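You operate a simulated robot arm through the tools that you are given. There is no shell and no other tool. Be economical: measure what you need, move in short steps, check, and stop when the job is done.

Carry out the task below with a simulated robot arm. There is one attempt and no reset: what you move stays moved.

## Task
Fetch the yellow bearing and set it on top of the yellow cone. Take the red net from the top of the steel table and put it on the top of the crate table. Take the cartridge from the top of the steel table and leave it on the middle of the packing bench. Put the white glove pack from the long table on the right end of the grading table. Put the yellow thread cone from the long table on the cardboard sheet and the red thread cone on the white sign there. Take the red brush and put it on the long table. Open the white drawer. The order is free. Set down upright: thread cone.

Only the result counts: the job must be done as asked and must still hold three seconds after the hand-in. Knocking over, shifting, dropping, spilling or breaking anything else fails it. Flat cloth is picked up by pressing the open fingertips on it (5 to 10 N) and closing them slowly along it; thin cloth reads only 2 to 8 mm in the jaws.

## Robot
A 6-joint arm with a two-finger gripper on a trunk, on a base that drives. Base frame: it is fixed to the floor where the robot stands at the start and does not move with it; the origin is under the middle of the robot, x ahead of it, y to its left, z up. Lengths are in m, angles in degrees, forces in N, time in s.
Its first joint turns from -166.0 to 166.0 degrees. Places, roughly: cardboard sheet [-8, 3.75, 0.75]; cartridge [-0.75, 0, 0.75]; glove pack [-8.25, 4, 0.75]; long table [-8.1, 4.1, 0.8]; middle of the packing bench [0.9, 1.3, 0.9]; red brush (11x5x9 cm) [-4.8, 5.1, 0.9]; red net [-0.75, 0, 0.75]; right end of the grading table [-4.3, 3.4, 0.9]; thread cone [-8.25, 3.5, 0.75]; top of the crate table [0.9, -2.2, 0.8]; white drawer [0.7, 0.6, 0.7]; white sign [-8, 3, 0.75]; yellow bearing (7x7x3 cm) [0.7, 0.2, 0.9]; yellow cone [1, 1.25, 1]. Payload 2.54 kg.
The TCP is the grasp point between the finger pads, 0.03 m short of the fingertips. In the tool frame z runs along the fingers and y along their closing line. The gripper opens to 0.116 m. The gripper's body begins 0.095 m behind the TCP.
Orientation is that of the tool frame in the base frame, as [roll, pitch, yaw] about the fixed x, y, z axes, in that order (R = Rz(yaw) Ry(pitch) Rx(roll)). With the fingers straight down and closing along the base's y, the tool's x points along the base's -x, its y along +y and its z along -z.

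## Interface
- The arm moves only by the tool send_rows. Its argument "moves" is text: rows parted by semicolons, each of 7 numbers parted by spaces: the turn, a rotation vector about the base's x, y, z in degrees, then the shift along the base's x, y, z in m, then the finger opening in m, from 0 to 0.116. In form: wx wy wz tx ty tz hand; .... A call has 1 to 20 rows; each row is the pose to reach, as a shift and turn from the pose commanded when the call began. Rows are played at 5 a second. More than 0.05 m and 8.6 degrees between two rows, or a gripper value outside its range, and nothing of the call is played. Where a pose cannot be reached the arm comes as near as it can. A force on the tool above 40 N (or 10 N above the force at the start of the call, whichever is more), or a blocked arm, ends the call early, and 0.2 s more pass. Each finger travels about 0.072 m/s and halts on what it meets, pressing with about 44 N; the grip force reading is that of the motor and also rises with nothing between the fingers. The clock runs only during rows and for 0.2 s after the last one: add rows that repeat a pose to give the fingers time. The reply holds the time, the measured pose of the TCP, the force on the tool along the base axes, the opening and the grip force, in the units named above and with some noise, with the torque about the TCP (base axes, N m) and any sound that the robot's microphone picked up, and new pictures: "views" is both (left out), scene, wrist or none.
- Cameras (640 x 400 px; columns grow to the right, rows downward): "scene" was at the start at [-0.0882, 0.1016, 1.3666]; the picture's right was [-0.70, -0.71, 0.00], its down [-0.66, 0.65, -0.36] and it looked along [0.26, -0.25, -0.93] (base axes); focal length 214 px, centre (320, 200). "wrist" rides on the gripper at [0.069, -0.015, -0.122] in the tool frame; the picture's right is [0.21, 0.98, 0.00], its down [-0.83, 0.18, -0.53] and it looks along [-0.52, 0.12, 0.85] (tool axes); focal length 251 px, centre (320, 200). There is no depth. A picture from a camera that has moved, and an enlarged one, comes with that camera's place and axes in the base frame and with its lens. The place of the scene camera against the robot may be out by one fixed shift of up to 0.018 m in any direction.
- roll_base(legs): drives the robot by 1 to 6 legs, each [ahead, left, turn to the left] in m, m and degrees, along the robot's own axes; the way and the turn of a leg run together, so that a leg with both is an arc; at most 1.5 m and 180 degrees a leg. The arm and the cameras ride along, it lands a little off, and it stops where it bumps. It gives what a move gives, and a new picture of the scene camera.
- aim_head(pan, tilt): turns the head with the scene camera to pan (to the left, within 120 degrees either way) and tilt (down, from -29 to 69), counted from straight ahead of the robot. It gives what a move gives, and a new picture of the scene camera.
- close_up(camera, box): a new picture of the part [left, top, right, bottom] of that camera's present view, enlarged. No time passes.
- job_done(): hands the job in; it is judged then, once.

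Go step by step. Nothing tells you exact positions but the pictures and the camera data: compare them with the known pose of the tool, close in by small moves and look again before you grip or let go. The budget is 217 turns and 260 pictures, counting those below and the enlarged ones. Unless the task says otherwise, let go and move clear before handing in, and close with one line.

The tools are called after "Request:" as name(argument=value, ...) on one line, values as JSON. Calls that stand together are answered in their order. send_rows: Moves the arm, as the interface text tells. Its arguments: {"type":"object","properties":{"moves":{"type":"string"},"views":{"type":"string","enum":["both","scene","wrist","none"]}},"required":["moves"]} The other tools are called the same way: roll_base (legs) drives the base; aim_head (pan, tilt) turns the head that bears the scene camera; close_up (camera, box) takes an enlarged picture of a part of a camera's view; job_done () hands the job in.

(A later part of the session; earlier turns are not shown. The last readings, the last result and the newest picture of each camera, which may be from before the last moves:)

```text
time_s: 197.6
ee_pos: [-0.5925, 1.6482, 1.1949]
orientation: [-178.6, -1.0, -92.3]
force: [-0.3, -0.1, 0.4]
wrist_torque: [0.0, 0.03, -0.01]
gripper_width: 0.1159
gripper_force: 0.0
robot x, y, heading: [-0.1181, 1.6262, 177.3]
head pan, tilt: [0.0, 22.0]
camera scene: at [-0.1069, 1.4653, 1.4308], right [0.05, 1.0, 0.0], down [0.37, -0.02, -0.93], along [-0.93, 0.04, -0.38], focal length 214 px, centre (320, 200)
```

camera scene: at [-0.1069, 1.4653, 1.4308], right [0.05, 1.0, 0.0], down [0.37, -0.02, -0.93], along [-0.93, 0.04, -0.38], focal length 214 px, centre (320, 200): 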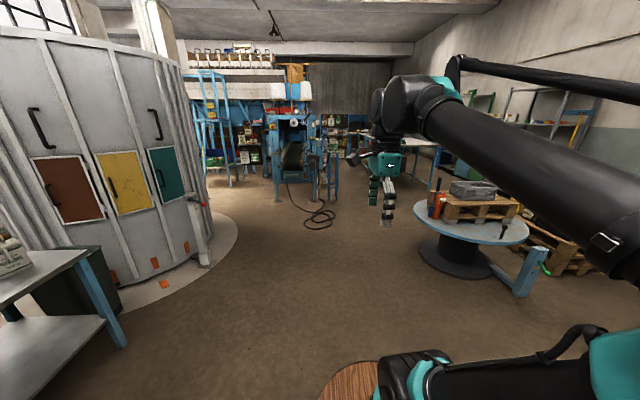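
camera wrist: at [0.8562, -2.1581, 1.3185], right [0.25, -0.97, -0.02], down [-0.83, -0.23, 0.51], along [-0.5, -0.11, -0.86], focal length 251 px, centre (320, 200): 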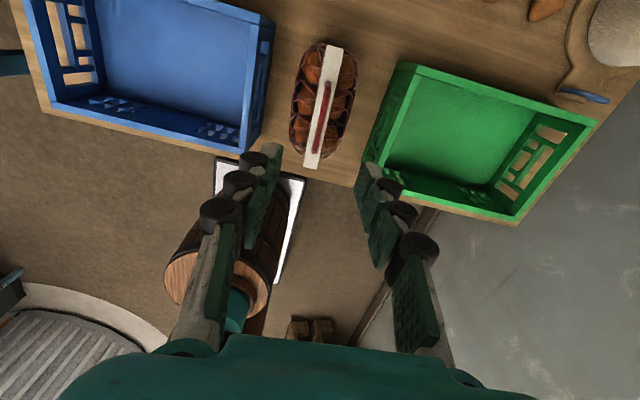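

Request:
roll_base(legs=[[1.4, 0, 0], [0.6, -0.3, -25]])

Request:
aim_head(pan=-5, tilt=18)

```text
time_s: 207.9
ee_pos: [-2.4424, 2.3621, 1.1962]
orientation: [-178.5, -1.0, -117.3]
force: [-0.3, -0.1, -0.2]
wrist_torque: [0.0, -0.01, -0.04]
gripper_width: 0.1161
gripper_force: 0.0
robot x, y, heading: [-2.0263, 2.1456, 152.5]
head pan, tilt: [0.0, 22.0]
camera scene: at [-2.0765, 1.9881, 1.4309], right [0.46, 0.89, 0.0], down [0.33, -0.17, -0.93], along [-0.82, 0.43, -0.37], focal length 214 px, centre (320, 200)
```

scene: 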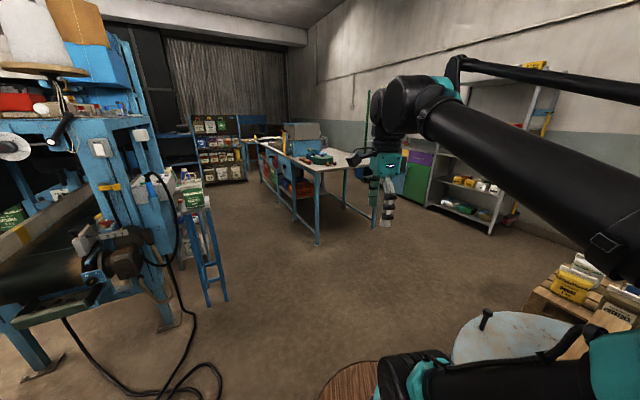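

```text
time_s: 208.6
ee_pos: [-2.442, 2.3617, 1.196]
orientation: [-178.6, -1.0, -117.4]
force: [0.7, 0.1, -0.2]
wrist_torque: [-0.01, -0.02, -0.02]
gripper_width: 0.1161
gripper_force: 0.0
robot x, y, heading: [-2.0221, 2.1395, 152.5]
head pan, tilt: [-5.0, 18.0]
camera scene: at [-2.0729, 1.9953, 1.4374], right [0.54, 0.84, 0.0], down [0.26, -0.17, -0.95], along [-0.8, 0.51, -0.31], focal length 214 px, centre (320, 200)
```

scene: 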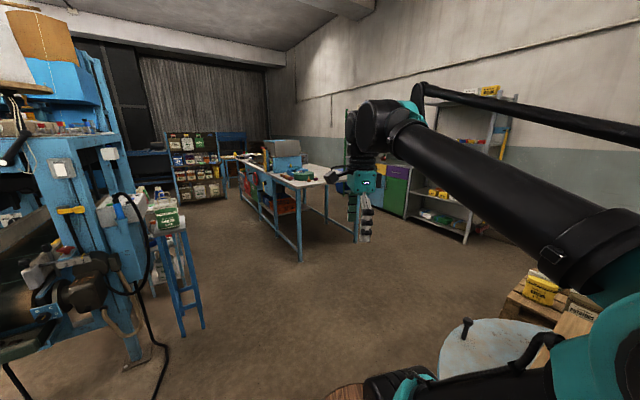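

The grading table's near (right) end is at x≈-4.0, y 2.95–3.84. The brush should be further back near the wall, so I'll go closer to look.

Request:
roll_base(legs=[[1.2, 0, 0], [0, 0, -40]])

Request:
aim_head(pan=10, tilt=20)

```text
time_s: 216.5
ee_pos: [-3.2848, 3.1374, 1.197]
orientation: [-178.7, -1.0, -156.3]
force: [0.3, 0.3, 0.2]
wrist_torque: [0.01, -0.02, 0.03]
gripper_width: 0.1161
gripper_force: 0.0
robot x, y, heading: [-3.0972, 2.703, 113.5]
head pan, tilt: [-5.0, 18.0]
camera scene: at [-3.2251, 2.6141, 1.4374], right [0.95, 0.31, 0.0], down [0.1, -0.29, -0.95], along [-0.3, 0.9, -0.31], focal length 214 px, centre (320, 200)
```

scene: 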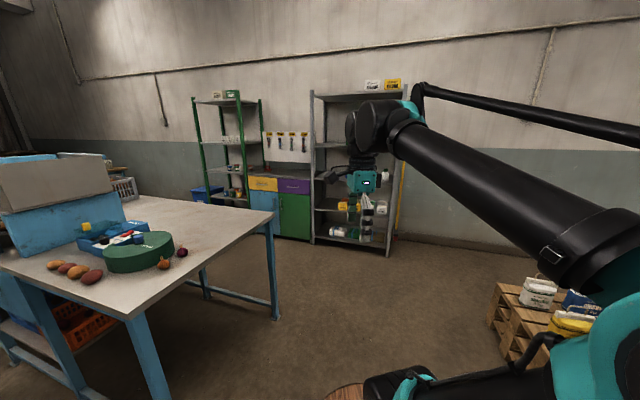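

```text
time_s: 217.3
ee_pos: [-3.2855, 3.1392, 1.1962]
orientation: [-178.6, -1.0, -156.3]
force: [-1.0, 0.6, 0.2]
wrist_torque: [-0.04, 0.0, 0.0]
gripper_width: 0.116
gripper_force: 0.0
robot x, y, heading: [-3.0968, 2.7035, 113.3]
head pan, tilt: [10.0, 20.0]
camera scene: at [-3.2468, 2.6033, 1.4341], right [0.84, 0.55, 0.0], down [0.19, -0.29, -0.94], along [-0.52, 0.79, -0.34], focal length 214 px, centre (320, 200)
```

scene: 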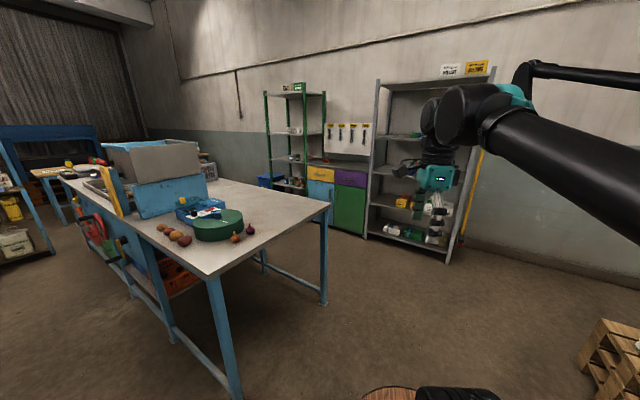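

Request:
close_up(camera="scene", box=[250, 80, 390, 250])

Request:
close_up(camera="scene", box=[0, 130, 250, 300])

```text
2.35 times, centred on (320, 165) of scene
camera zoom: at [-3.2468, 2.6033, 1.4341], right [0.84, 0.55, 0.0], down [0.19, -0.29, -0.94], along [-0.52, 0.79, -0.34], focal length 505 px, centre (320, 282)
```

zoom: 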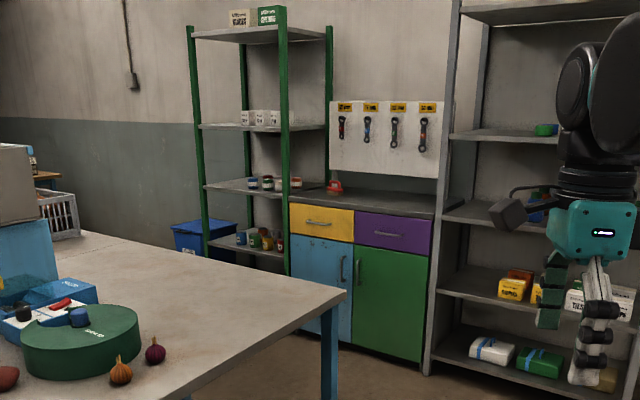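

```text
2.35 times, centred on (125, 215) of scene
camera zoom: at [-3.2468, 2.6033, 1.4341], right [0.84, 0.55, 0.0], down [0.19, -0.29, -0.94], along [-0.52, 0.79, -0.34], focal length 505 px, centre (779, 165)
```

zoom: 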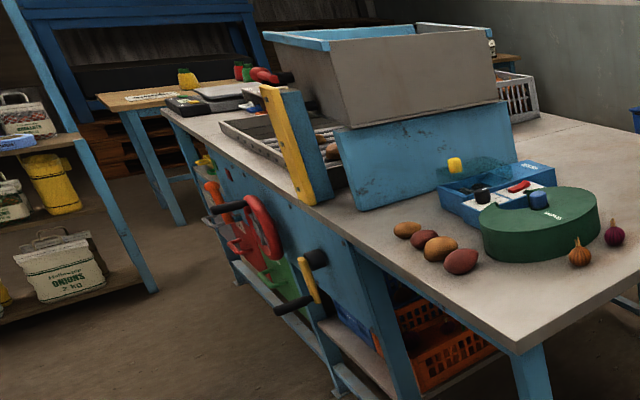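

The red brush stands on the wall cabinet near (-4.8, 5.1). I'll face −x and enter the aisle between grading table and cabinet.

Request:
roll_base(legs=[[0, 0, 66.5], [0, -1.5, 0], [0, -0.15, 0], [1.2, 0, 0]])

Request:
aim_head(pan=-60, tilt=30)

```text
time_s: 234.4
ee_pos: [-4.778, 4.3681, 1.1959]
orientation: [-178.6, -1.0, -89.2]
force: [0.4, 0.5, -0.2]
wrist_torque: [0.0, -0.01, 0.01]
gripper_width: 0.116
gripper_force: 0.1
robot x, y, heading: [-4.3064, 4.3751, -179.3]
head pan, tilt: [10.0, 20.0]
camera scene: at [-4.2834, 4.1976, 1.4341], right [-0.18, 0.98, 0.0], down [0.34, 0.06, -0.94], along [-0.92, -0.17, -0.34], focal length 214 px, centre (320, 200)
```

scene: 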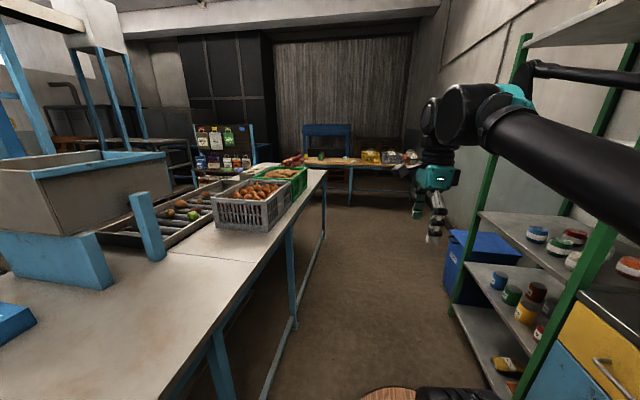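

```text
time_s: 235.8
ee_pos: [-4.7782, 4.3679, 1.1969]
orientation: [-178.6, -0.9, -89.1]
force: [0.6, -0.3, -0.4]
wrist_torque: [-0.03, -0.01, -0.02]
gripper_width: 0.116
gripper_force: 0.0
robot x, y, heading: [-4.3024, 4.3758, -179.2]
head pan, tilt: [-60.0, 30.0]
camera scene: at [-4.2379, 4.2925, 1.4181], right [0.86, 0.51, 0.0], down [0.25, -0.43, -0.87], along [-0.44, 0.75, -0.5], focal length 214 px, centre (320, 200)
```

scene: 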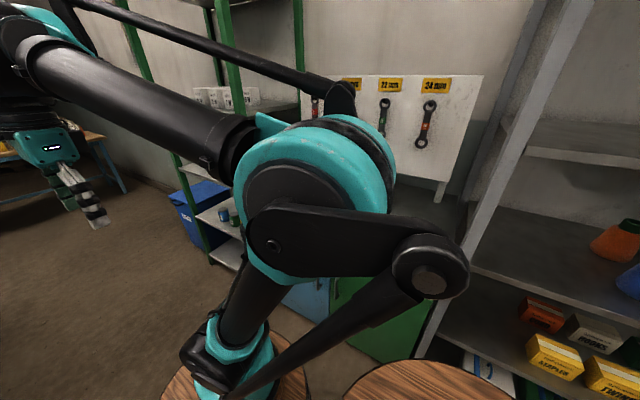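

Request:
roll_base(legs=[[0.25, -0.05, 0]])

Request:
aim_head(pan=-40, tilt=30)

```text
time_s: 237.6
ee_pos: [-5.0285, 4.4121, 1.1958]
orientation: [-178.6, -1.0, -88.9]
force: [-0.8, -0.4, 0.7]
wrist_torque: [0.01, 0.02, 0.02]
gripper_width: 0.1158
gripper_force: 0.1
robot x, y, heading: [-4.559, 4.4199, -179.2]
head pan, tilt: [-60.0, 30.0]
camera scene: at [-4.488, 4.3391, 1.4181], right [0.86, 0.51, 0.0], down [0.26, -0.43, -0.87], along [-0.44, 0.74, -0.5], focal length 214 px, centre (320, 200)
```

scene: 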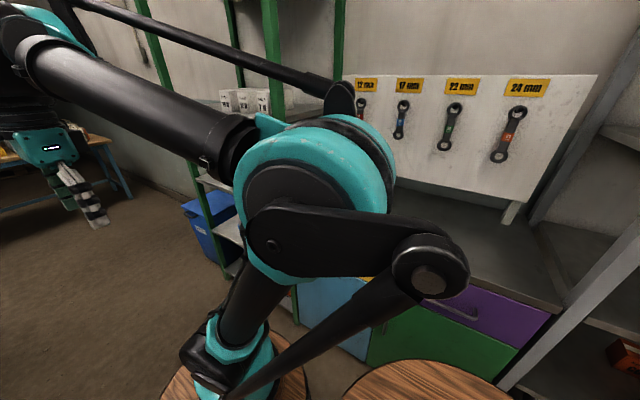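

```text
time_s: 238.5
ee_pos: [-5.0279, 4.4118, 1.1971]
orientation: [-178.6, -1.0, -88.8]
force: [-0.7, 0.1, 1.1]
wrist_torque: [-0.01, -0.02, -0.01]
gripper_width: 0.1161
gripper_force: 0.1
robot x, y, heading: [-4.5562, 4.419, -179.1]
head pan, tilt: [-40.0, 30.0]
camera scene: at [-4.5117, 4.3187, 1.4181], right [0.63, 0.77, 0.0], down [0.39, -0.32, -0.87], along [-0.67, 0.55, -0.5], focal length 214 px, centre (320, 200)
```

scene: 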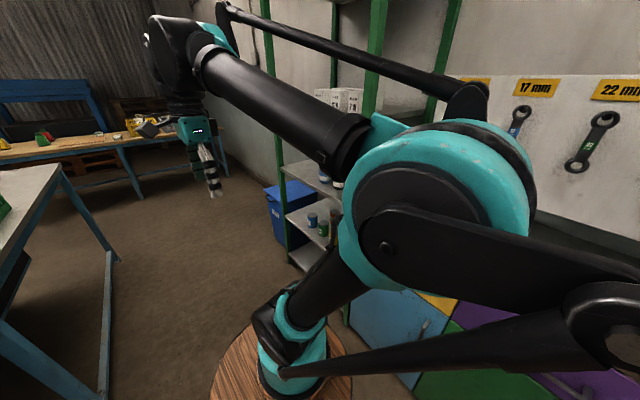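

The brush looks to be near (-4.87, 5.2) beside a shelf post. I'll swing the arm right at small radius to look with the wrist camera.

Request:
send_rows(moves="0 0 -4 0.0231 0.0384 0 0.116;0 0 -9.5 0.0479 0.078 0 0.116;0 0 -15 0.076 0.1131 0 0.116;0 0 -20 0.1055 0.1404 0 0.116;0 0 -25 0.1367 0.1634 0 0.116;0 0 -30 0.1602 0.187 0 0.116;0 0 -36 0.1808 0.2186 0 0.116;0 0 -42 0.2045 0.2479 0 0.116;0 0 -48 0.2311 0.2745 0 0.116;0 0 -54 0.2604 0.2982 0 0.116;0 0 -60 0.292 0.3188 0 0.116;0 0 -66 0.3256 0.3359 0 0.116;0 0 -72 0.3608 0.3494 0 0.116;0 0 -78 0.3951 0.3689 0 0.116;0 0 -82 0.4163 0.4031 0 0.116;0 0 -82 0.4108 0.4427 0 0.116;0 0 -82 0.4052 0.4823 0 0.116;0 0 -82 0.4052 0.4823 0 0.116")

```text
time_s: 242.3
ee_pos: [-4.6246, 4.8966, 1.1956]
orientation: [-178.6, -1.0, -170.9]
force: [-0.9, -0.6, -0.5]
wrist_torque: [0.0, 0.03, -0.03]
gripper_width: 0.1161
gripper_force: 0.0
robot x, y, heading: [-4.5536, 4.4176, -179.5]
head pan, tilt: [-40.0, 30.0]
camera scene: at [-4.5117, 4.3186, 1.4181], right [0.63, 0.78, 0.0], down [0.39, -0.32, -0.87], along [-0.67, 0.55, -0.5], focal length 214 px, centre (320, 200)
camera wrist: at [-4.6884, 4.8739, 1.3189], right [-0.37, 0.93, -0.02], down [0.79, 0.32, 0.51], along [0.48, 0.17, -0.86], focal length 251 px, centre (320, 200)
```

scene: 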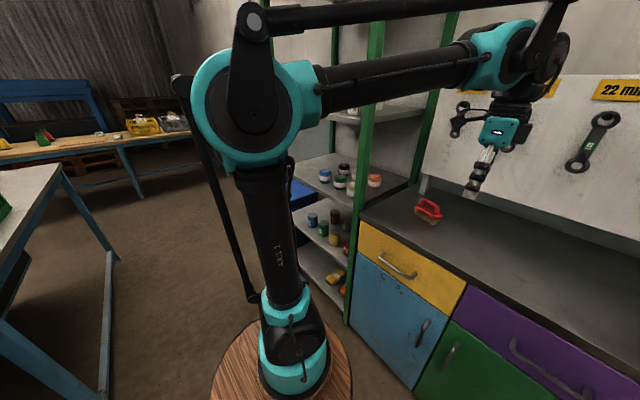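
wrist: 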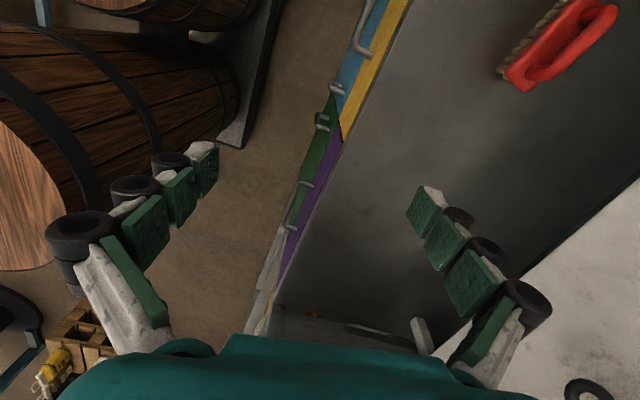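

Request:
close_up(camera="scene", box=[380, 160, 500, 240])

Request:
send_rows(moves="0 0 -6 -0.03 0.035 0 0.116;0 0 -12 -0.06 0.07 0 0.116;0 0 -18 -0.09 0.105 0 0.116;0 0 -24 -0.12 0.14 0 0.116;0 0 -30 -0.15 0.175 0 0.116;0 0 -36.5 -0.16 0.2 -0.03 0.116;0 0 -36.5 -0.16 0.2 -0.05 0.116;0 0 -36.5 -0.16 0.2 -0.05 0.116")

```text
5.00 times, centred on (440, 200) of scene
camera zoom: at [-4.5117, 4.3186, 1.4181], right [0.63, 0.78, 0.0], down [0.39, -0.32, -0.87], along [-0.67, 0.55, -0.5], focal length 1072 px, centre (-280, 200)
```

zoom: 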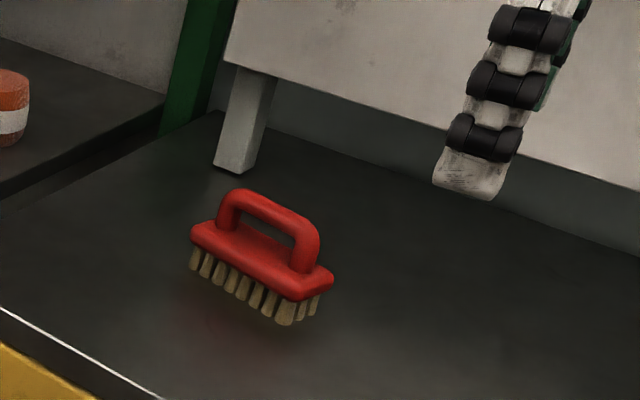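

```text
time_s: 244.1
ee_pos: [-4.7827, 5.0943, 1.1449]
orientation: [-178.6, -1.0, 152.6]
force: [0.0, 0.1, -0.1]
wrist_torque: [0.0, -0.03, 0.01]
gripper_width: 0.116
gripper_force: 0.1
robot x, y, heading: [-4.5547, 4.4198, -179.1]
head pan, tilt: [-40.0, 30.0]
camera scene: at [-4.5117, 4.3187, 1.4181], right [0.63, 0.78, 0.0], down [0.39, -0.32, -0.87], along [-0.67, 0.55, -0.5], focal length 214 px, centre (320, 200)
camera wrist: at [-4.8481, 5.1149, 1.2684], right [0.26, 0.97, -0.02], down [0.83, -0.21, 0.51], along [0.49, -0.15, -0.86], focal length 251 px, centre (320, 200)
```

scene: 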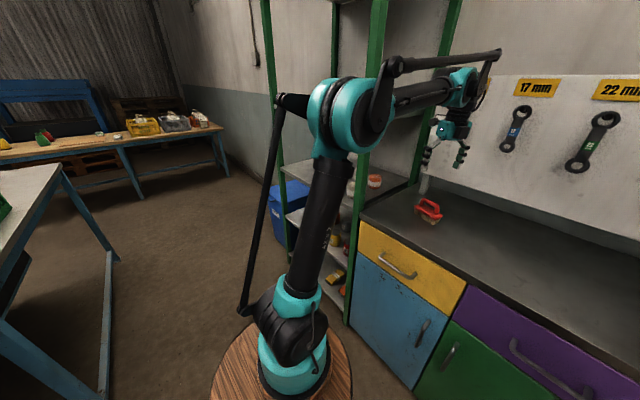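
wrist: 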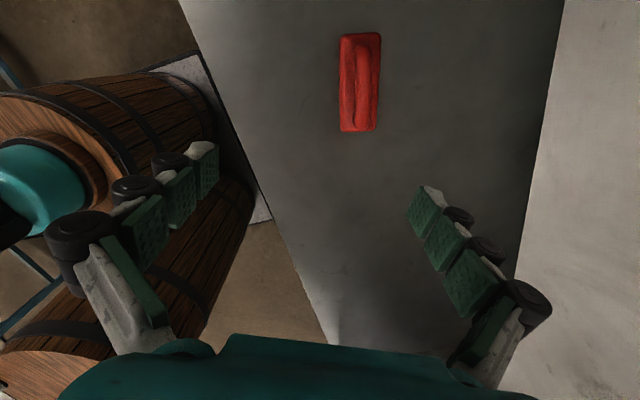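

Request:
send_rows(moves="0 0 5 -0.01 0.02 0 0.1;0 0 10 -0.02 0.04 -0.02 0.1;0 0 14 -0.024 0.048 -0.06 0.1;0 0 14 -0.024 0.048 -0.1 0.1;0 0 14 -0.024 0.048 -0.115 0.1;0 0 14 -0.024 0.048 -0.115 0.1")

Request:
close_up(camera="scene", box=[380, 110, 500, 240])

```text
time_s: 245.5
ee_pos: [-4.806, 5.1449, 1.0319]
orientation: [-178.6, -0.9, 166.7]
force: [0.7, 0.4, 0.3]
wrist_torque: [0.01, 0.0, 0.0]
gripper_width: 0.1002
gripper_force: 0.1
robot x, y, heading: [-4.5577, 4.4198, -179.2]
head pan, tilt: [-40.0, 30.0]
camera scene: at [-4.5117, 4.3188, 1.4181], right [0.63, 0.78, 0.0], down [0.39, -0.32, -0.87], along [-0.67, 0.55, -0.5], focal length 214 px, centre (320, 200)
camera wrist: at [-4.875, 5.1474, 1.1548], right [0.02, 1.0, -0.02], down [0.86, 0.0, 0.51], along [0.51, -0.02, -0.86], focal length 251 px, centre (320, 200)
```

scene: 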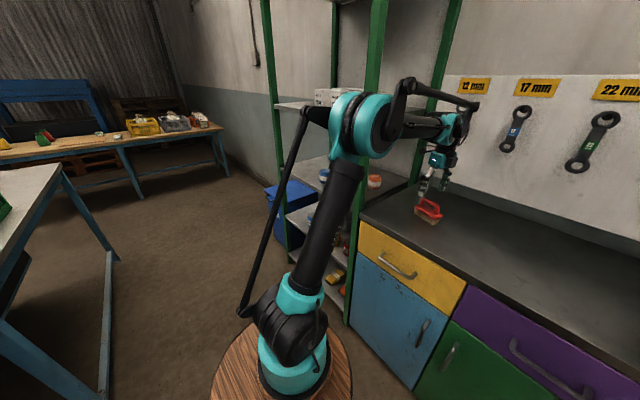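
wrist: 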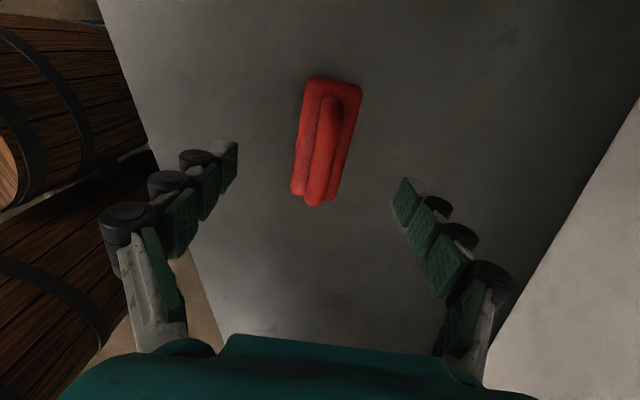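

```text
3.08 times, centred on (440, 175) of scene
camera zoom: at [-4.5117, 4.3188, 1.4181], right [0.63, 0.78, 0.0], down [0.39, -0.32, -0.87], along [-0.67, 0.55, -0.5], focal length 660 px, centre (-49, 277)
```

zoom: 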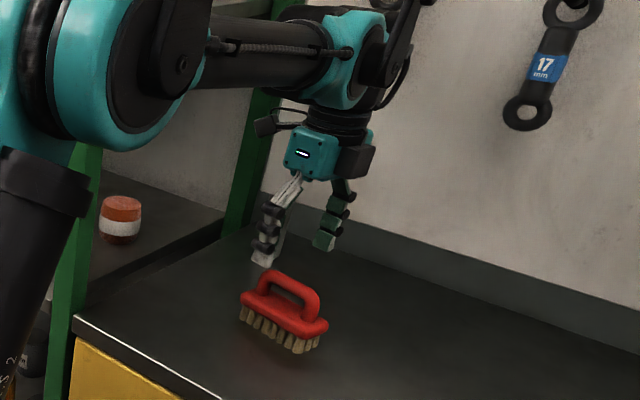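

Aligned well. Descending to grip the red block.

Request:
send_rows(moves="0 0 2 0.003 0 -0.03 0.1;0 0 2 0.003 0 -0.06 0.1;0 0 2 0.003 0 -0.078 0.1;0 0 2 0.003 0 -0.078 0.08;0 0 2 0.003 0 -0.078 0.06;0 0 2 0.003 0 -0.078 0.045;0 0 2 0.003 0 -0.078 0.03;0 0 2 0.003 0 -0.078 0.03")

Request:
close_up(camera="scene", box=[380, 110, 500, 240])

```text
time_s: 247.3
ee_pos: [-4.8042, 5.142, 0.9535]
orientation: [-178.6, -1.1, 168.8]
force: [-0.6, -0.3, 0.7]
wrist_torque: [-0.02, -0.03, 0.0]
gripper_width: 0.047
gripper_force: 44.1
robot x, y, heading: [-4.5559, 4.417, -179.2]
head pan, tilt: [-40.0, 30.0]
camera scene: at [-4.5117, 4.3188, 1.4181], right [0.63, 0.78, 0.0], down [0.39, -0.32, -0.87], along [-0.67, 0.55, -0.5], focal length 214 px, centre (320, 200)
camera wrist: at [-4.873, 5.143, 1.077], right [-0.02, 1.0, -0.02], down [0.86, 0.03, 0.51], along [0.51, -0.01, -0.86], focal length 251 px, centre (320, 200)
```

scene: 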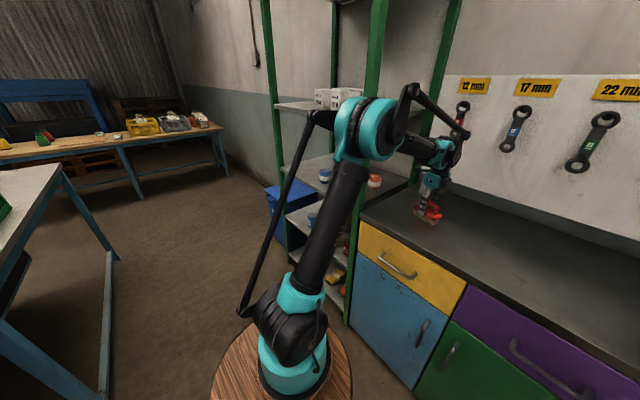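
wrist: 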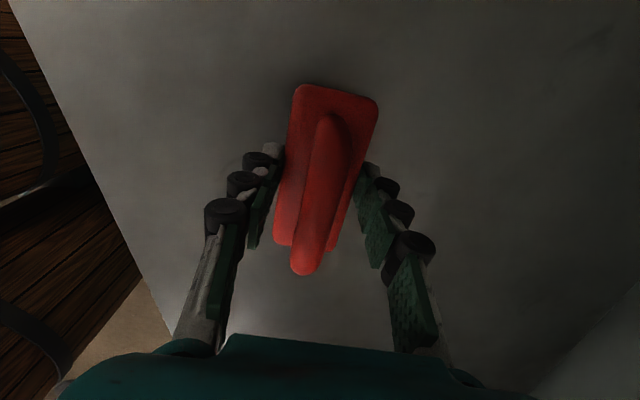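

```text
3.08 times, centred on (440, 175) of scene
camera zoom: at [-4.5117, 4.3188, 1.4181], right [0.63, 0.78, 0.0], down [0.39, -0.32, -0.87], along [-0.67, 0.55, -0.5], focal length 660 px, centre (-49, 277)
```

zoom: 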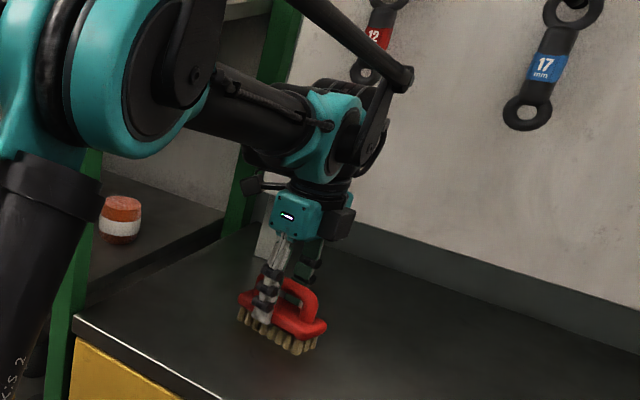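

Brush gripped (47 mm). Lifting and moving back out.

Request:
send_rows(moves="0 0 0 0 0 0.04 0.03;0 0 0 0 0 0.08 0.03;0 0 0 0 0 0.12 0.03;0 0 0 0 0 0.16 0.03;0 0 0 0 0 0.2 0.03;0 0 0 0 0 0.242 0.03;0 0 3 0.026 -0.035 0.242 0.03;0 0 6 0.052 -0.07 0.242 0.03;0 0 9 0.078 -0.105 0.242 0.03;0 0 12 0.104 -0.14 0.242 0.03;0 0 15 0.13 -0.175 0.242 0.03;0 0 18 0.156 -0.21 0.242 0.03;0 0 20.3 0.18 -0.246 0.242 0.03", views="wrist")

```text
time_s: 250.1
ee_pos: [-4.6236, 4.8977, 1.1943]
orientation: [-178.5, -1.0, -171.0]
force: [0.6, 1.0, -1.4]
wrist_torque: [-0.04, 0.0, -0.02]
gripper_width: 0.0472
gripper_force: 44.1
robot x, y, heading: [-4.5577, 4.4205, -179.4]
head pan, tilt: [-40.0, 30.0]
camera wrist: at [-4.6891, 4.875, 1.3165], right [-0.37, 0.93, -0.02], down [0.79, 0.32, 0.51], along [0.49, 0.17, -0.86], focal length 251 px, centre (320, 200)
```

wrist: 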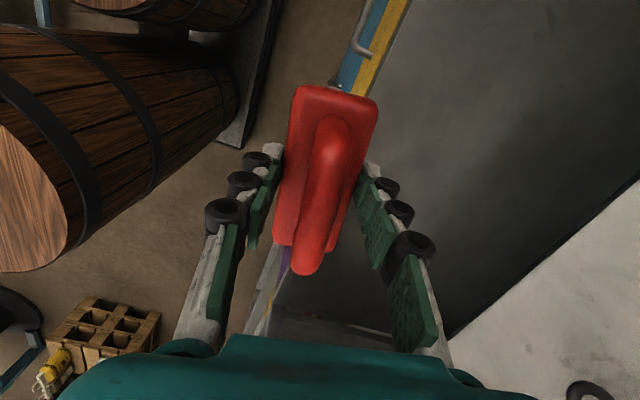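

Request:
send_rows(moves="0 0 0 0.0056 -0.0396 0 0.03;0 0 0 0.0111 -0.0792 0 0.03;0 0 4 -0.0101 -0.1134 0 0.03;0 0 10 -0.0444 -0.1329 0 0.03;0 0 16 -0.0796 -0.1464 0 0.03;0 0 22 -0.1132 -0.1635 0 0.03;0 0 28 -0.1448 -0.1841 0 0.03;0 0 34 -0.1741 -0.2078 0 0.03;0 0 40 -0.2007 -0.2344 0 0.03;0 0 46 -0.2244 -0.2637 0 0.03;0 0 52 -0.245 -0.2953 0 0.03;0 0 57 -0.2685 -0.3189 0 0.03;0 0 62 -0.2997 -0.3419 0 0.03;0 0 67 -0.3292 -0.3692 0 0.03;0 0 72.5 -0.3573 -0.4043 0 0.03;0 0 78 -0.3821 -0.4439 0 0.03;0 0 82 -0.4052 -0.4823 0 0.03", views="none")

Request:
aim_head(pan=0, tilt=22)

```text
time_s: 253.7
ee_pos: [-5.0303, 4.4119, 1.1955]
orientation: [-178.8, -1.0, -89.0]
force: [0.0, 0.2, -0.9]
wrist_torque: [-0.01, 0.03, 0.01]
gripper_width: 0.0469
gripper_force: 43.5
robot x, y, heading: [-4.558, 4.4209, -179.1]
head pan, tilt: [-40.0, 30.0]
```

```text
time_s: 254.7
ee_pos: [-5.0304, 4.4129, 1.1947]
orientation: [-178.7, -1.0, -89.2]
force: [0.2, -0.6, -1.8]
wrist_torque: [-0.02, -0.01, 0.01]
gripper_width: 0.047
gripper_force: 44.0
robot x, y, heading: [-4.5548, 4.4195, -179.1]
head pan, tilt: [0.0, 22.0]
camera scene: at [-4.5345, 4.2602, 1.4309], right [-0.01, 1.0, 0.0], down [0.37, 0.0, -0.93], along [-0.93, -0.01, -0.37], focal length 214 px, centre (320, 200)
```

scene: 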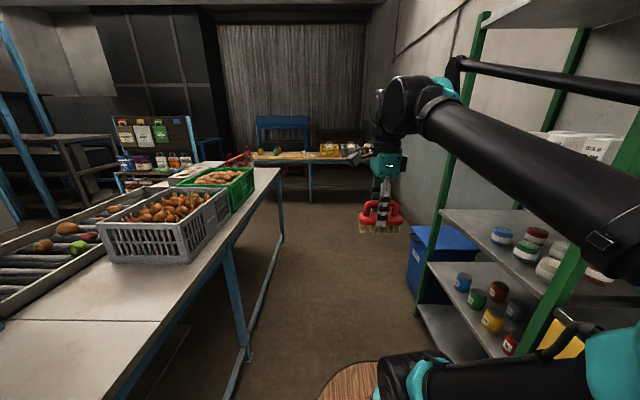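

The aisle is clear. I'll drive on towards the long table ahead.

Request:
roll_base(legs=[[1.2, 0, -0.5], [1.0, 0, 0]])

Request:
aim_head(pan=10, tilt=32)

```text
time_s: 265.5
ee_pos: [-7.2023, 4.3525, 1.1949]
orientation: [-178.6, -1.0, -88.0]
force: [-0.2, -0.4, -1.4]
wrist_torque: [-0.03, 0.01, 0.0]
gripper_width: 0.0467
gripper_force: 43.8
robot x, y, heading: [-6.732, 4.3666, -178.4]
head pan, tilt: [0.0, 22.0]
camera scene: at [-6.7038, 4.2082, 1.4309], right [-0.03, 1.0, 0.0], down [0.37, 0.01, -0.93], along [-0.93, -0.03, -0.37], focal length 214 px, centre (320, 200)
```

scene: 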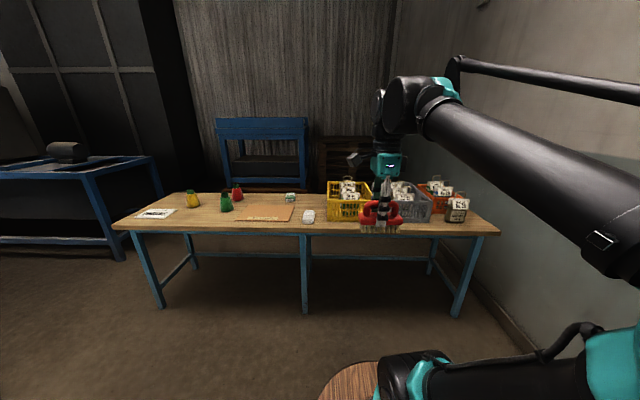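

```text
time_s: 266.2
ee_pos: [-7.2035, 4.3528, 1.1954]
orientation: [-178.7, -0.9, -88.0]
force: [-0.6, 0.5, -1.7]
wrist_torque: [-0.03, 0.0, -0.03]
gripper_width: 0.0468
gripper_force: 44.5
robot x, y, heading: [-6.7316, 4.3652, -178.0]
head pan, tilt: [10.0, 32.0]
camera scene: at [-6.6987, 4.1929, 1.415], right [-0.2, 0.98, 0.0], down [0.52, 0.11, -0.85], along [-0.83, -0.17, -0.53], focal length 214 px, centre (320, 200)
```

scene: 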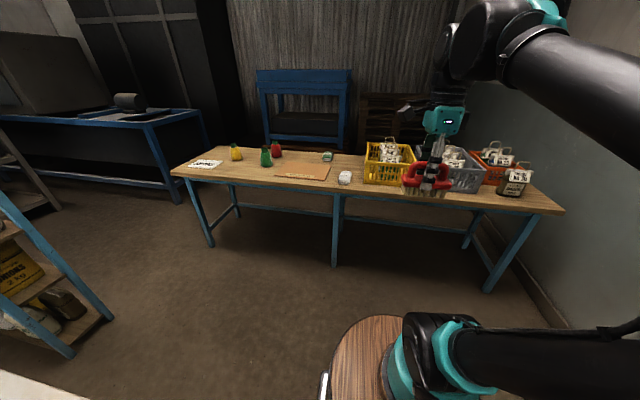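

Request:
close_up(camera="scene", box=[170, 130, 380, 220])

```text
3.05 times, centred on (275, 175) of scene
camera zoom: at [-6.6987, 4.1929, 1.415], right [-0.2, 0.98, 0.0], down [0.52, 0.11, -0.85], along [-0.83, -0.17, -0.53], focal length 654 px, centre (457, 276)
```

zoom: 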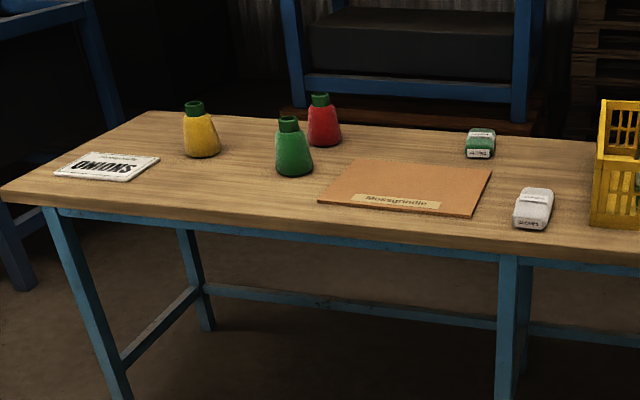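

Table layout (z≈0.75): sign (-8.09, 2.97), yellow cone (-8.24, 3.16), green cone (-8.16, 3.46), red cone (-8.37, 3.46), cardboard (-8.12, 3.77), white glove pack (-8.0, 4.1). I'll drive in front of the table.

Request:
roll_base(legs=[[0.62, 0, -1.5], [0, 0.88, 0]])

Request:
aim_head(pan=0, tilt=50)

```text
time_s: 273.9
ee_pos: [-7.8157, 3.4873, 1.1944]
orientation: [-178.6, -1.0, -89.9]
force: [-0.5, -0.3, -1.2]
wrist_torque: [0.0, -0.03, -0.02]
gripper_width: 0.0469
gripper_force: 43.7
robot x, y, heading: [-7.3379, 3.4833, -179.8]
head pan, tilt: [10.0, 32.0]
camera scene: at [-7.3159, 3.311, 1.4149], right [-0.17, 0.98, 0.0], down [0.52, 0.09, -0.85], along [-0.84, -0.15, -0.53], focal length 214 px, centre (320, 200)
```

scene: 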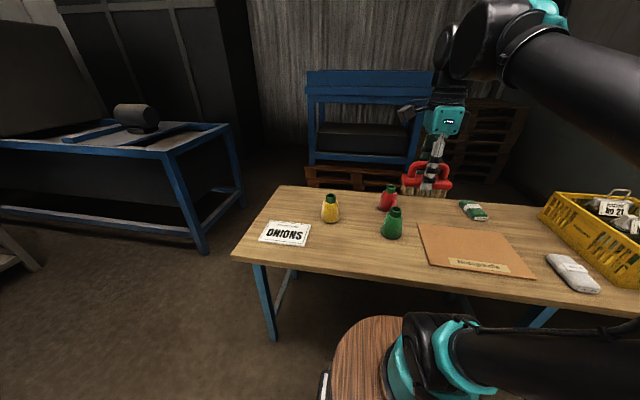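

```text
time_s: 274.7
ee_pos: [-7.8153, 3.487, 1.1958]
orientation: [-178.6, -1.0, -89.8]
force: [-0.8, 0.3, -0.8]
wrist_torque: [-0.01, 0.03, 0.0]
gripper_width: 0.0466
gripper_force: 44.1
robot x, y, heading: [-7.3417, 3.4841, -180.2]
head pan, tilt: [0.0, 50.0]
camera scene: at [-7.3047, 3.3265, 1.3886], right [0.0, 1.0, 0.0], down [0.77, 0.0, -0.64], along [-0.64, 0.0, -0.77], focal length 214 px, centre (320, 200)
```

scene: 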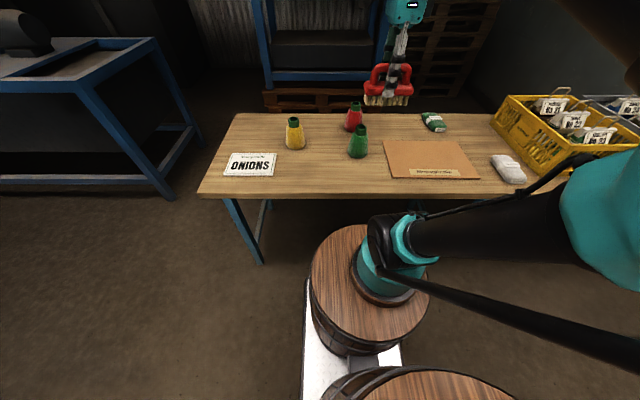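

I'll set the brush in the free front area at about (-7.96, 3.36).

Request:
send_rows(moves="0 0 0 -0.036 -0.03 0 0.03;0 0 0 -0.072 -0.06 0 0.03;0 0 0 -0.108 -0.09 0 0.03;0 0 0 -0.145 -0.127 -0.01 0.03;0 0 0 -0.145 -0.127 -0.06 0.03;0 0 0 -0.145 -0.127 -0.11 0.03;0 0 0 -0.145 -0.127 -0.16 0.03;0 0 0 -0.145 -0.127 -0.21 0.03;0 0 0 -0.145 -0.127 -0.26 0.03;0 0 0 -0.145 -0.127 -0.31 0.03;0 0 0 -0.145 -0.127 -0.34 0.03;0 0 0 -0.145 -0.127 -0.34 0.03")

```text
refused: row 4 steps farther than a row can; nothing moved
```

Request:
send_rows(moves="0 0 0 -0.03 -0.027 0 0.03;0 0 0 -0.06 -0.053 0 0.03;0 0 0 -0.09 -0.08 0 0.03;0 0 0 -0.12 -0.105 0 0.03;0 0 0 -0.145 -0.127 -0.01 0.03;0 0 0 -0.145 -0.127 -0.055 0.03;0 0 0 -0.145 -0.127 -0.1 0.03;0 0 0 -0.145 -0.127 -0.145 0.03;0 0 0 -0.145 -0.127 -0.19 0.03;0 0 0 -0.145 -0.127 -0.235 0.03;0 0 0 -0.145 -0.127 -0.28 0.03;0 0 0 -0.145 -0.127 -0.32 0.03;0 0 0 -0.145 -0.127 -0.34 0.03;0 0 0 -0.145 -0.127 -0.34 0.03")

```text
time_s: 277.7
ee_pos: [-7.9595, 3.3618, 0.8558]
orientation: [-178.6, -1.0, -89.9]
force: [0.5, 0.0, -2.2]
wrist_torque: [0.04, -0.02, 0.0]
gripper_width: 0.0469
gripper_force: 43.9
robot x, y, heading: [-7.34, 3.484, -179.8]
head pan, tilt: [0.0, 50.0]
camera scene: at [-7.3047, 3.3265, 1.3885], right [0.0, 1.0, 0.0], down [0.77, 0.0, -0.64], along [-0.64, 0.0, -0.77], focal length 214 px, centre (320, 200)
camera wrist: at [-7.9471, 3.2952, 0.9781], right [-0.98, -0.22, -0.02], down [-0.2, 0.83, 0.51], along [-0.1, 0.51, -0.86], focal length 251 px, centre (320, 200)
```

scene: 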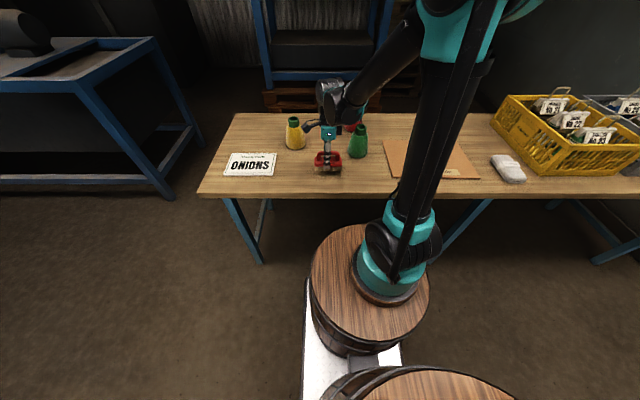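
wrist: 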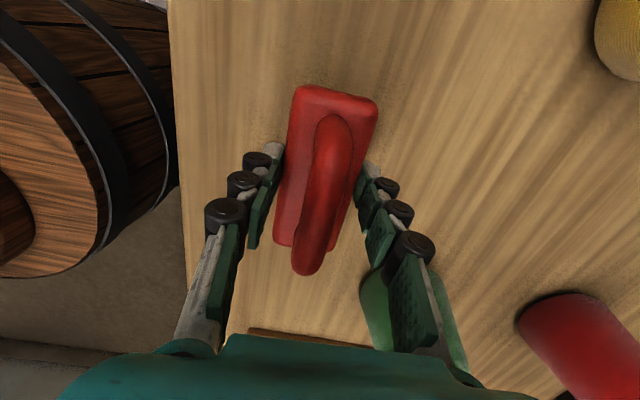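

Request:
send_rows(moves="0 0 0 0 0 -0.015 0.03;0 0 0 0 0 -0.03 0.03;0 0 0 0 0 -0.04 0.03;0 0 0 0 0 -0.044 0.03;0 0 0 0 0 -0.048 0.03;0 0 0 0 0 -0.052 0.03;0 0 0 0 0 -0.056 0.03;0 0 0 0 0 -0.06 0.03", views="none")

```text
time_s: 278.3
ee_pos: [-7.9604, 3.3611, 0.8313]
orientation: [-178.6, -1.1, -89.8]
force: [8.5, -0.1, 22.9]
wrist_torque: [-0.12, 0.07, 0.01]
gripper_width: 0.047
gripper_force: 43.7
robot x, y, heading: [-7.3393, 3.485, -179.9]
head pan, tilt: [0.0, 50.0]
stopped in row 3: the force on the tool passed its limit at 96 N (the readings are from after the stop); the commanded pose is now the measured one
```

Contact at table height ≈0.78. Releasing and lifting.

Request:
send_rows(moves="0 0 0 0 0 0 0.05;0 0 0 0 0 0 0.065;0 0 0 0 0 0 0.08;0 0 0 0 0 0.03 0.08;0 0 0 0 0 0.07 0.08;0 0 0 0 0 0.11 0.08;0 0 0 0 0 0.15 0.08;0 0 0 0 0 0.19 0.1;0 0 0 0 0 0.23 0.116;0 0 0 0 0 0.27 0.116")

```text
time_s: 280.5
ee_pos: [-7.9612, 3.3605, 1.0995]
orientation: [-178.7, -1.1, -89.8]
force: [0.1, -0.7, -0.3]
wrist_torque: [0.03, -0.03, 0.01]
gripper_width: 0.116
gripper_force: 0.2
robot x, y, heading: [-7.3419, 3.4857, -180.0]
head pan, tilt: [0.0, 50.0]
camera scene: at [-7.3047, 3.3265, 1.3885], right [0.0, 1.0, 0.0], down [0.77, 0.0, -0.64], along [-0.64, 0.0, -0.77], focal length 214 px, centre (320, 200)
camera wrist: at [-7.949, 3.2939, 1.2222], right [-0.98, -0.22, -0.02], down [-0.2, 0.83, 0.51], along [-0.1, 0.51, -0.86], focal length 251 px, centre (320, 200)
```

scene: 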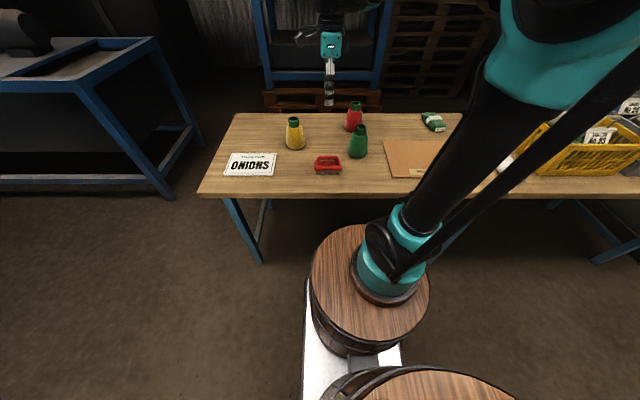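
wrist: 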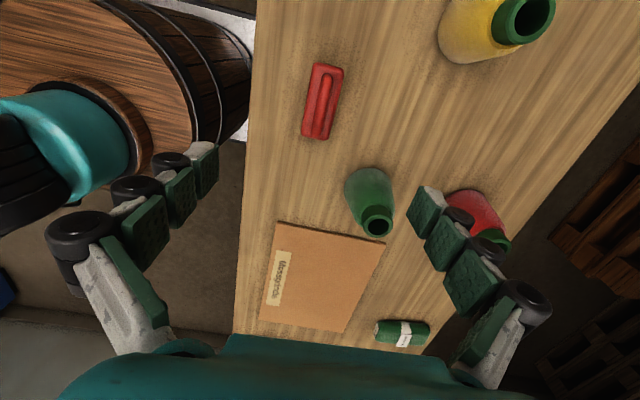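

Brush is down. The wrist view puts the yellow cone at about (-8.155, 3.235) and the cardboard at x -7.93…-8.17, y 3.63…3.98. I'll move over the yellow cone.

Request:
send_rows(moves="0 0 0 -0.032 -0.021 0 0.1;0 0 0 -0.064 -0.042 0 0.1;0 0 0 -0.096 -0.063 0 0.1;0 0 0 -0.128 -0.084 0 0.1;0 0 0 -0.16 -0.105 0 0.1;0 0 0 -0.194 -0.125 0 0.1;0 0 0 -0.194 -0.125 -0.04 0.1;0 0 0 -0.194 -0.125 -0.08 0.1;0 0 0 -0.194 -0.125 -0.08 0.1")

Request:
close_up(camera="scene", box=[260, 60, 380, 180])

```text
time_s: 282.5
ee_pos: [-8.1542, 3.2361, 1.0202]
orientation: [-178.7, -1.0, -89.8]
force: [0.2, -0.1, 1.0]
wrist_torque: [-0.02, -0.04, 0.01]
gripper_width: 0.0998
gripper_force: 0.1
robot x, y, heading: [-7.3368, 3.4873, -179.9]
head pan, tilt: [0.0, 50.0]
camera scene: at [-7.3047, 3.3265, 1.3885], right [0.0, 1.0, 0.0], down [0.77, 0.0, -0.64], along [-0.64, 0.0, -0.77], focal length 214 px, centre (320, 200)
camera wrist: at [-8.141, 3.1687, 1.1423], right [-0.98, -0.22, -0.02], down [-0.2, 0.83, 0.51], along [-0.1, 0.51, -0.86], focal length 251 px, centre (320, 200)
```

scene: 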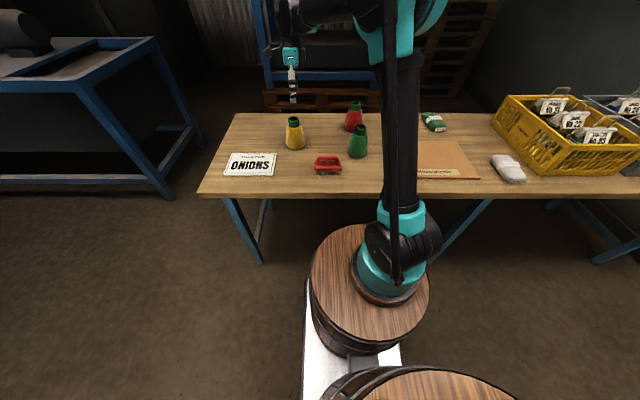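
wrist: 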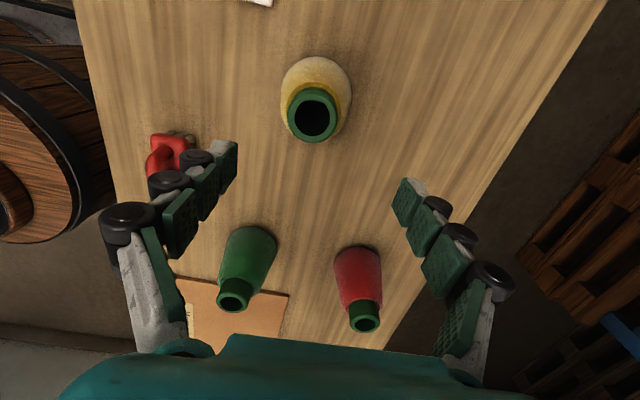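

```text
3.33 times, centred on (320, 120) of scene
camera zoom: at [-7.3047, 3.3265, 1.3885], right [0.0, 1.0, 0.0], down [0.77, 0.0, -0.64], along [-0.64, 0.0, -0.77], focal length 715 px, centre (320, 467)
```

zoom: 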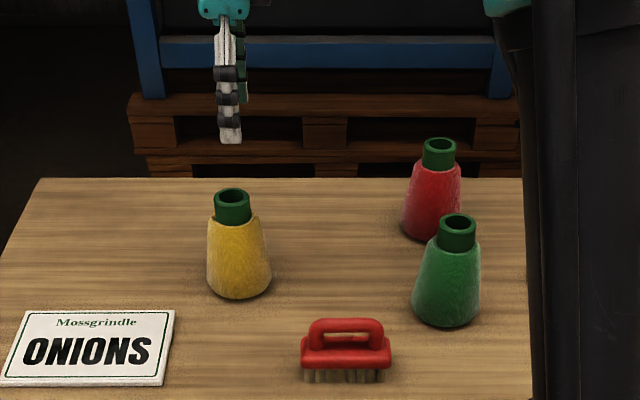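

Tube top at (-8.142, 3.226, 0.904). I'll correct, descend and grip the tube.

Request:
send_rows(moves="0 0 0 0.012 -0.01 -0.03 0.09;0 0 0 0.012 -0.01 -0.07 0.08;0 0 0 0.012 -0.01 -0.1 0.07;0 0 0 0.012 -0.01 -0.117 0.07;0 0 0 0.012 -0.01 -0.117 0.055;0 0 0 0.012 -0.01 -0.117 0.04;0 0 0 0.012 -0.01 -0.117 0.025;0 0 0 0.012 -0.01 -0.117 0.02;0 0 0 0.012 -0.01 -0.117 0.02")

Request:
close_up(camera="scene", box=[260, 60, 380, 180])

```text
time_s: 284.5
ee_pos: [-8.1415, 3.2258, 0.9037]
orientation: [-178.7, -1.0, -89.8]
force: [-6.7, -4.7, 27.6]
wrist_torque: [-0.24, 0.33, 0.07]
gripper_width: 0.0683
gripper_force: 43.9
robot x, y, heading: [-7.3399, 3.4859, -179.7]
head pan, tilt: [0.0, 50.0]
camera scene: at [-7.3039, 3.3266, 1.3885], right [0.0, 1.0, 0.0], down [0.77, 0.0, -0.64], along [-0.64, 0.0, -0.77], focal length 214 px, centre (320, 200)
camera wrist: at [-8.1295, 3.1592, 1.0266], right [-0.98, -0.22, -0.02], down [-0.2, 0.83, 0.51], along [-0.1, 0.51, -0.86], focal length 251 px, centre (320, 200)
```

scene: 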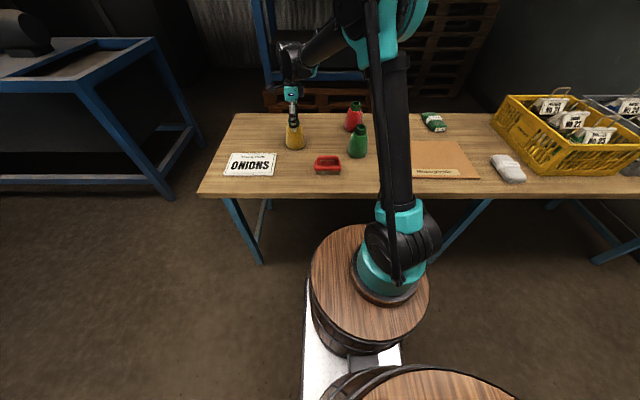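
wrist: 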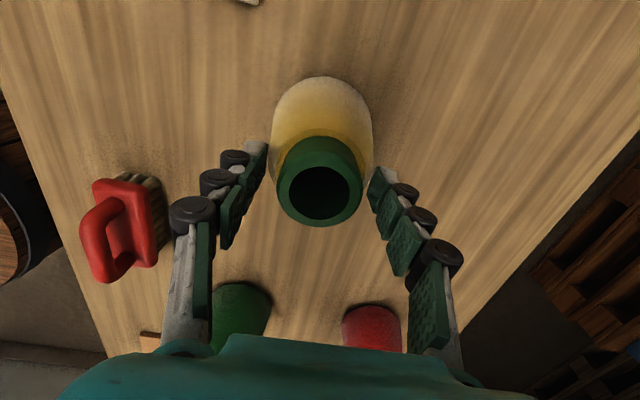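

```text
3.33 times, centred on (320, 120) of scene
camera zoom: at [-7.3039, 3.3266, 1.3885], right [0.0, 1.0, 0.0], down [0.77, 0.0, -0.64], along [-0.64, 0.0, -0.77], focal length 715 px, centre (320, 467)
```

zoom: 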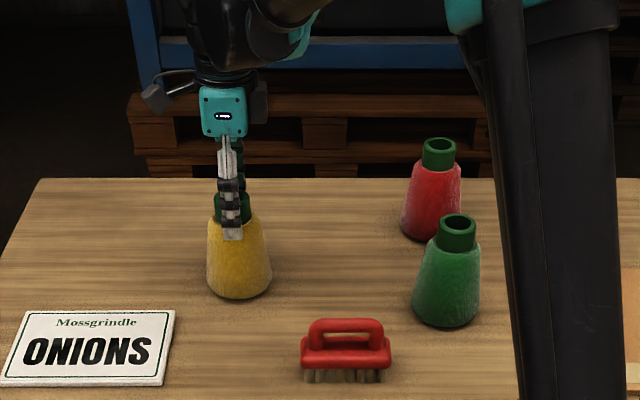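

The fingertips are touching the cone's shoulder below the tube. I'll raise 12 mm, opened, and close on the tube only.

Request:
send_rows(moves="0 0 0 0 0 0 0.08;0 0 0 0 0 0.006 0.08;0 0 0 0 0 0.012 0.08;0 0 0 0 0 0.012 0.065;0 0 0 0 0 0.012 0.05;0 0 0 0 0 0.012 0.035;0 0 0 0 0 0.012 0.03;0 0 0 0 0 0.012 0.03")

Request:
close_up(camera="scene", box=[260, 60, 380, 180])

```text
time_s: 286.3
ee_pos: [-8.1424, 3.2262, 0.9153]
orientation: [-178.7, -1.0, -89.8]
force: [3.2, -0.2, 10.4]
wrist_torque: [0.06, 0.04, 0.03]
gripper_width: 0.0445
gripper_force: 44.4
robot x, y, heading: [-7.3414, 3.4854, -180.2]
head pan, tilt: [0.0, 50.0]
camera scene: at [-7.3041, 3.3266, 1.3885], right [0.0, 1.0, 0.0], down [0.77, 0.0, -0.64], along [-0.64, 0.0, -0.77], focal length 214 px, centre (320, 200)
camera wrist: at [-8.1296, 3.1593, 1.0384], right [-0.98, -0.22, -0.02], down [-0.2, 0.83, 0.51], along [-0.1, 0.51, -0.86], focal length 251 px, centre (320, 200)
```

scene: 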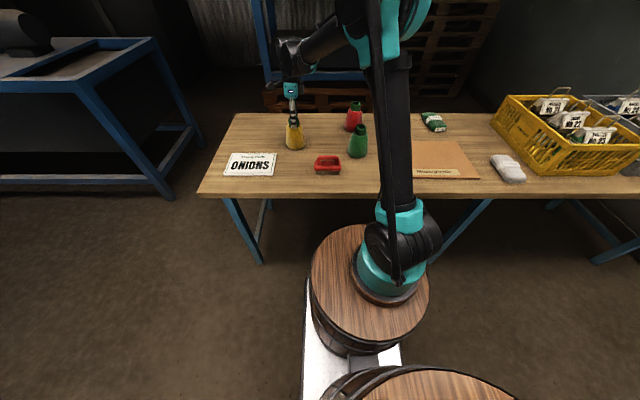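
wrist: 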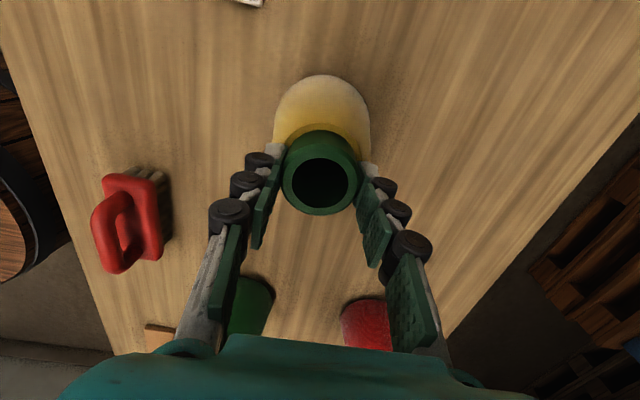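

```text
3.33 times, centred on (320, 120) of scene
camera zoom: at [-7.3041, 3.3266, 1.3885], right [0.0, 1.0, 0.0], down [0.77, 0.0, -0.64], along [-0.64, 0.0, -0.77], focal length 715 px, centre (320, 467)
```

zoom: 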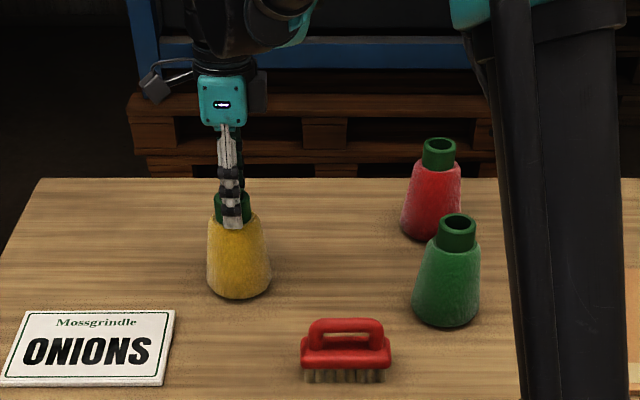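

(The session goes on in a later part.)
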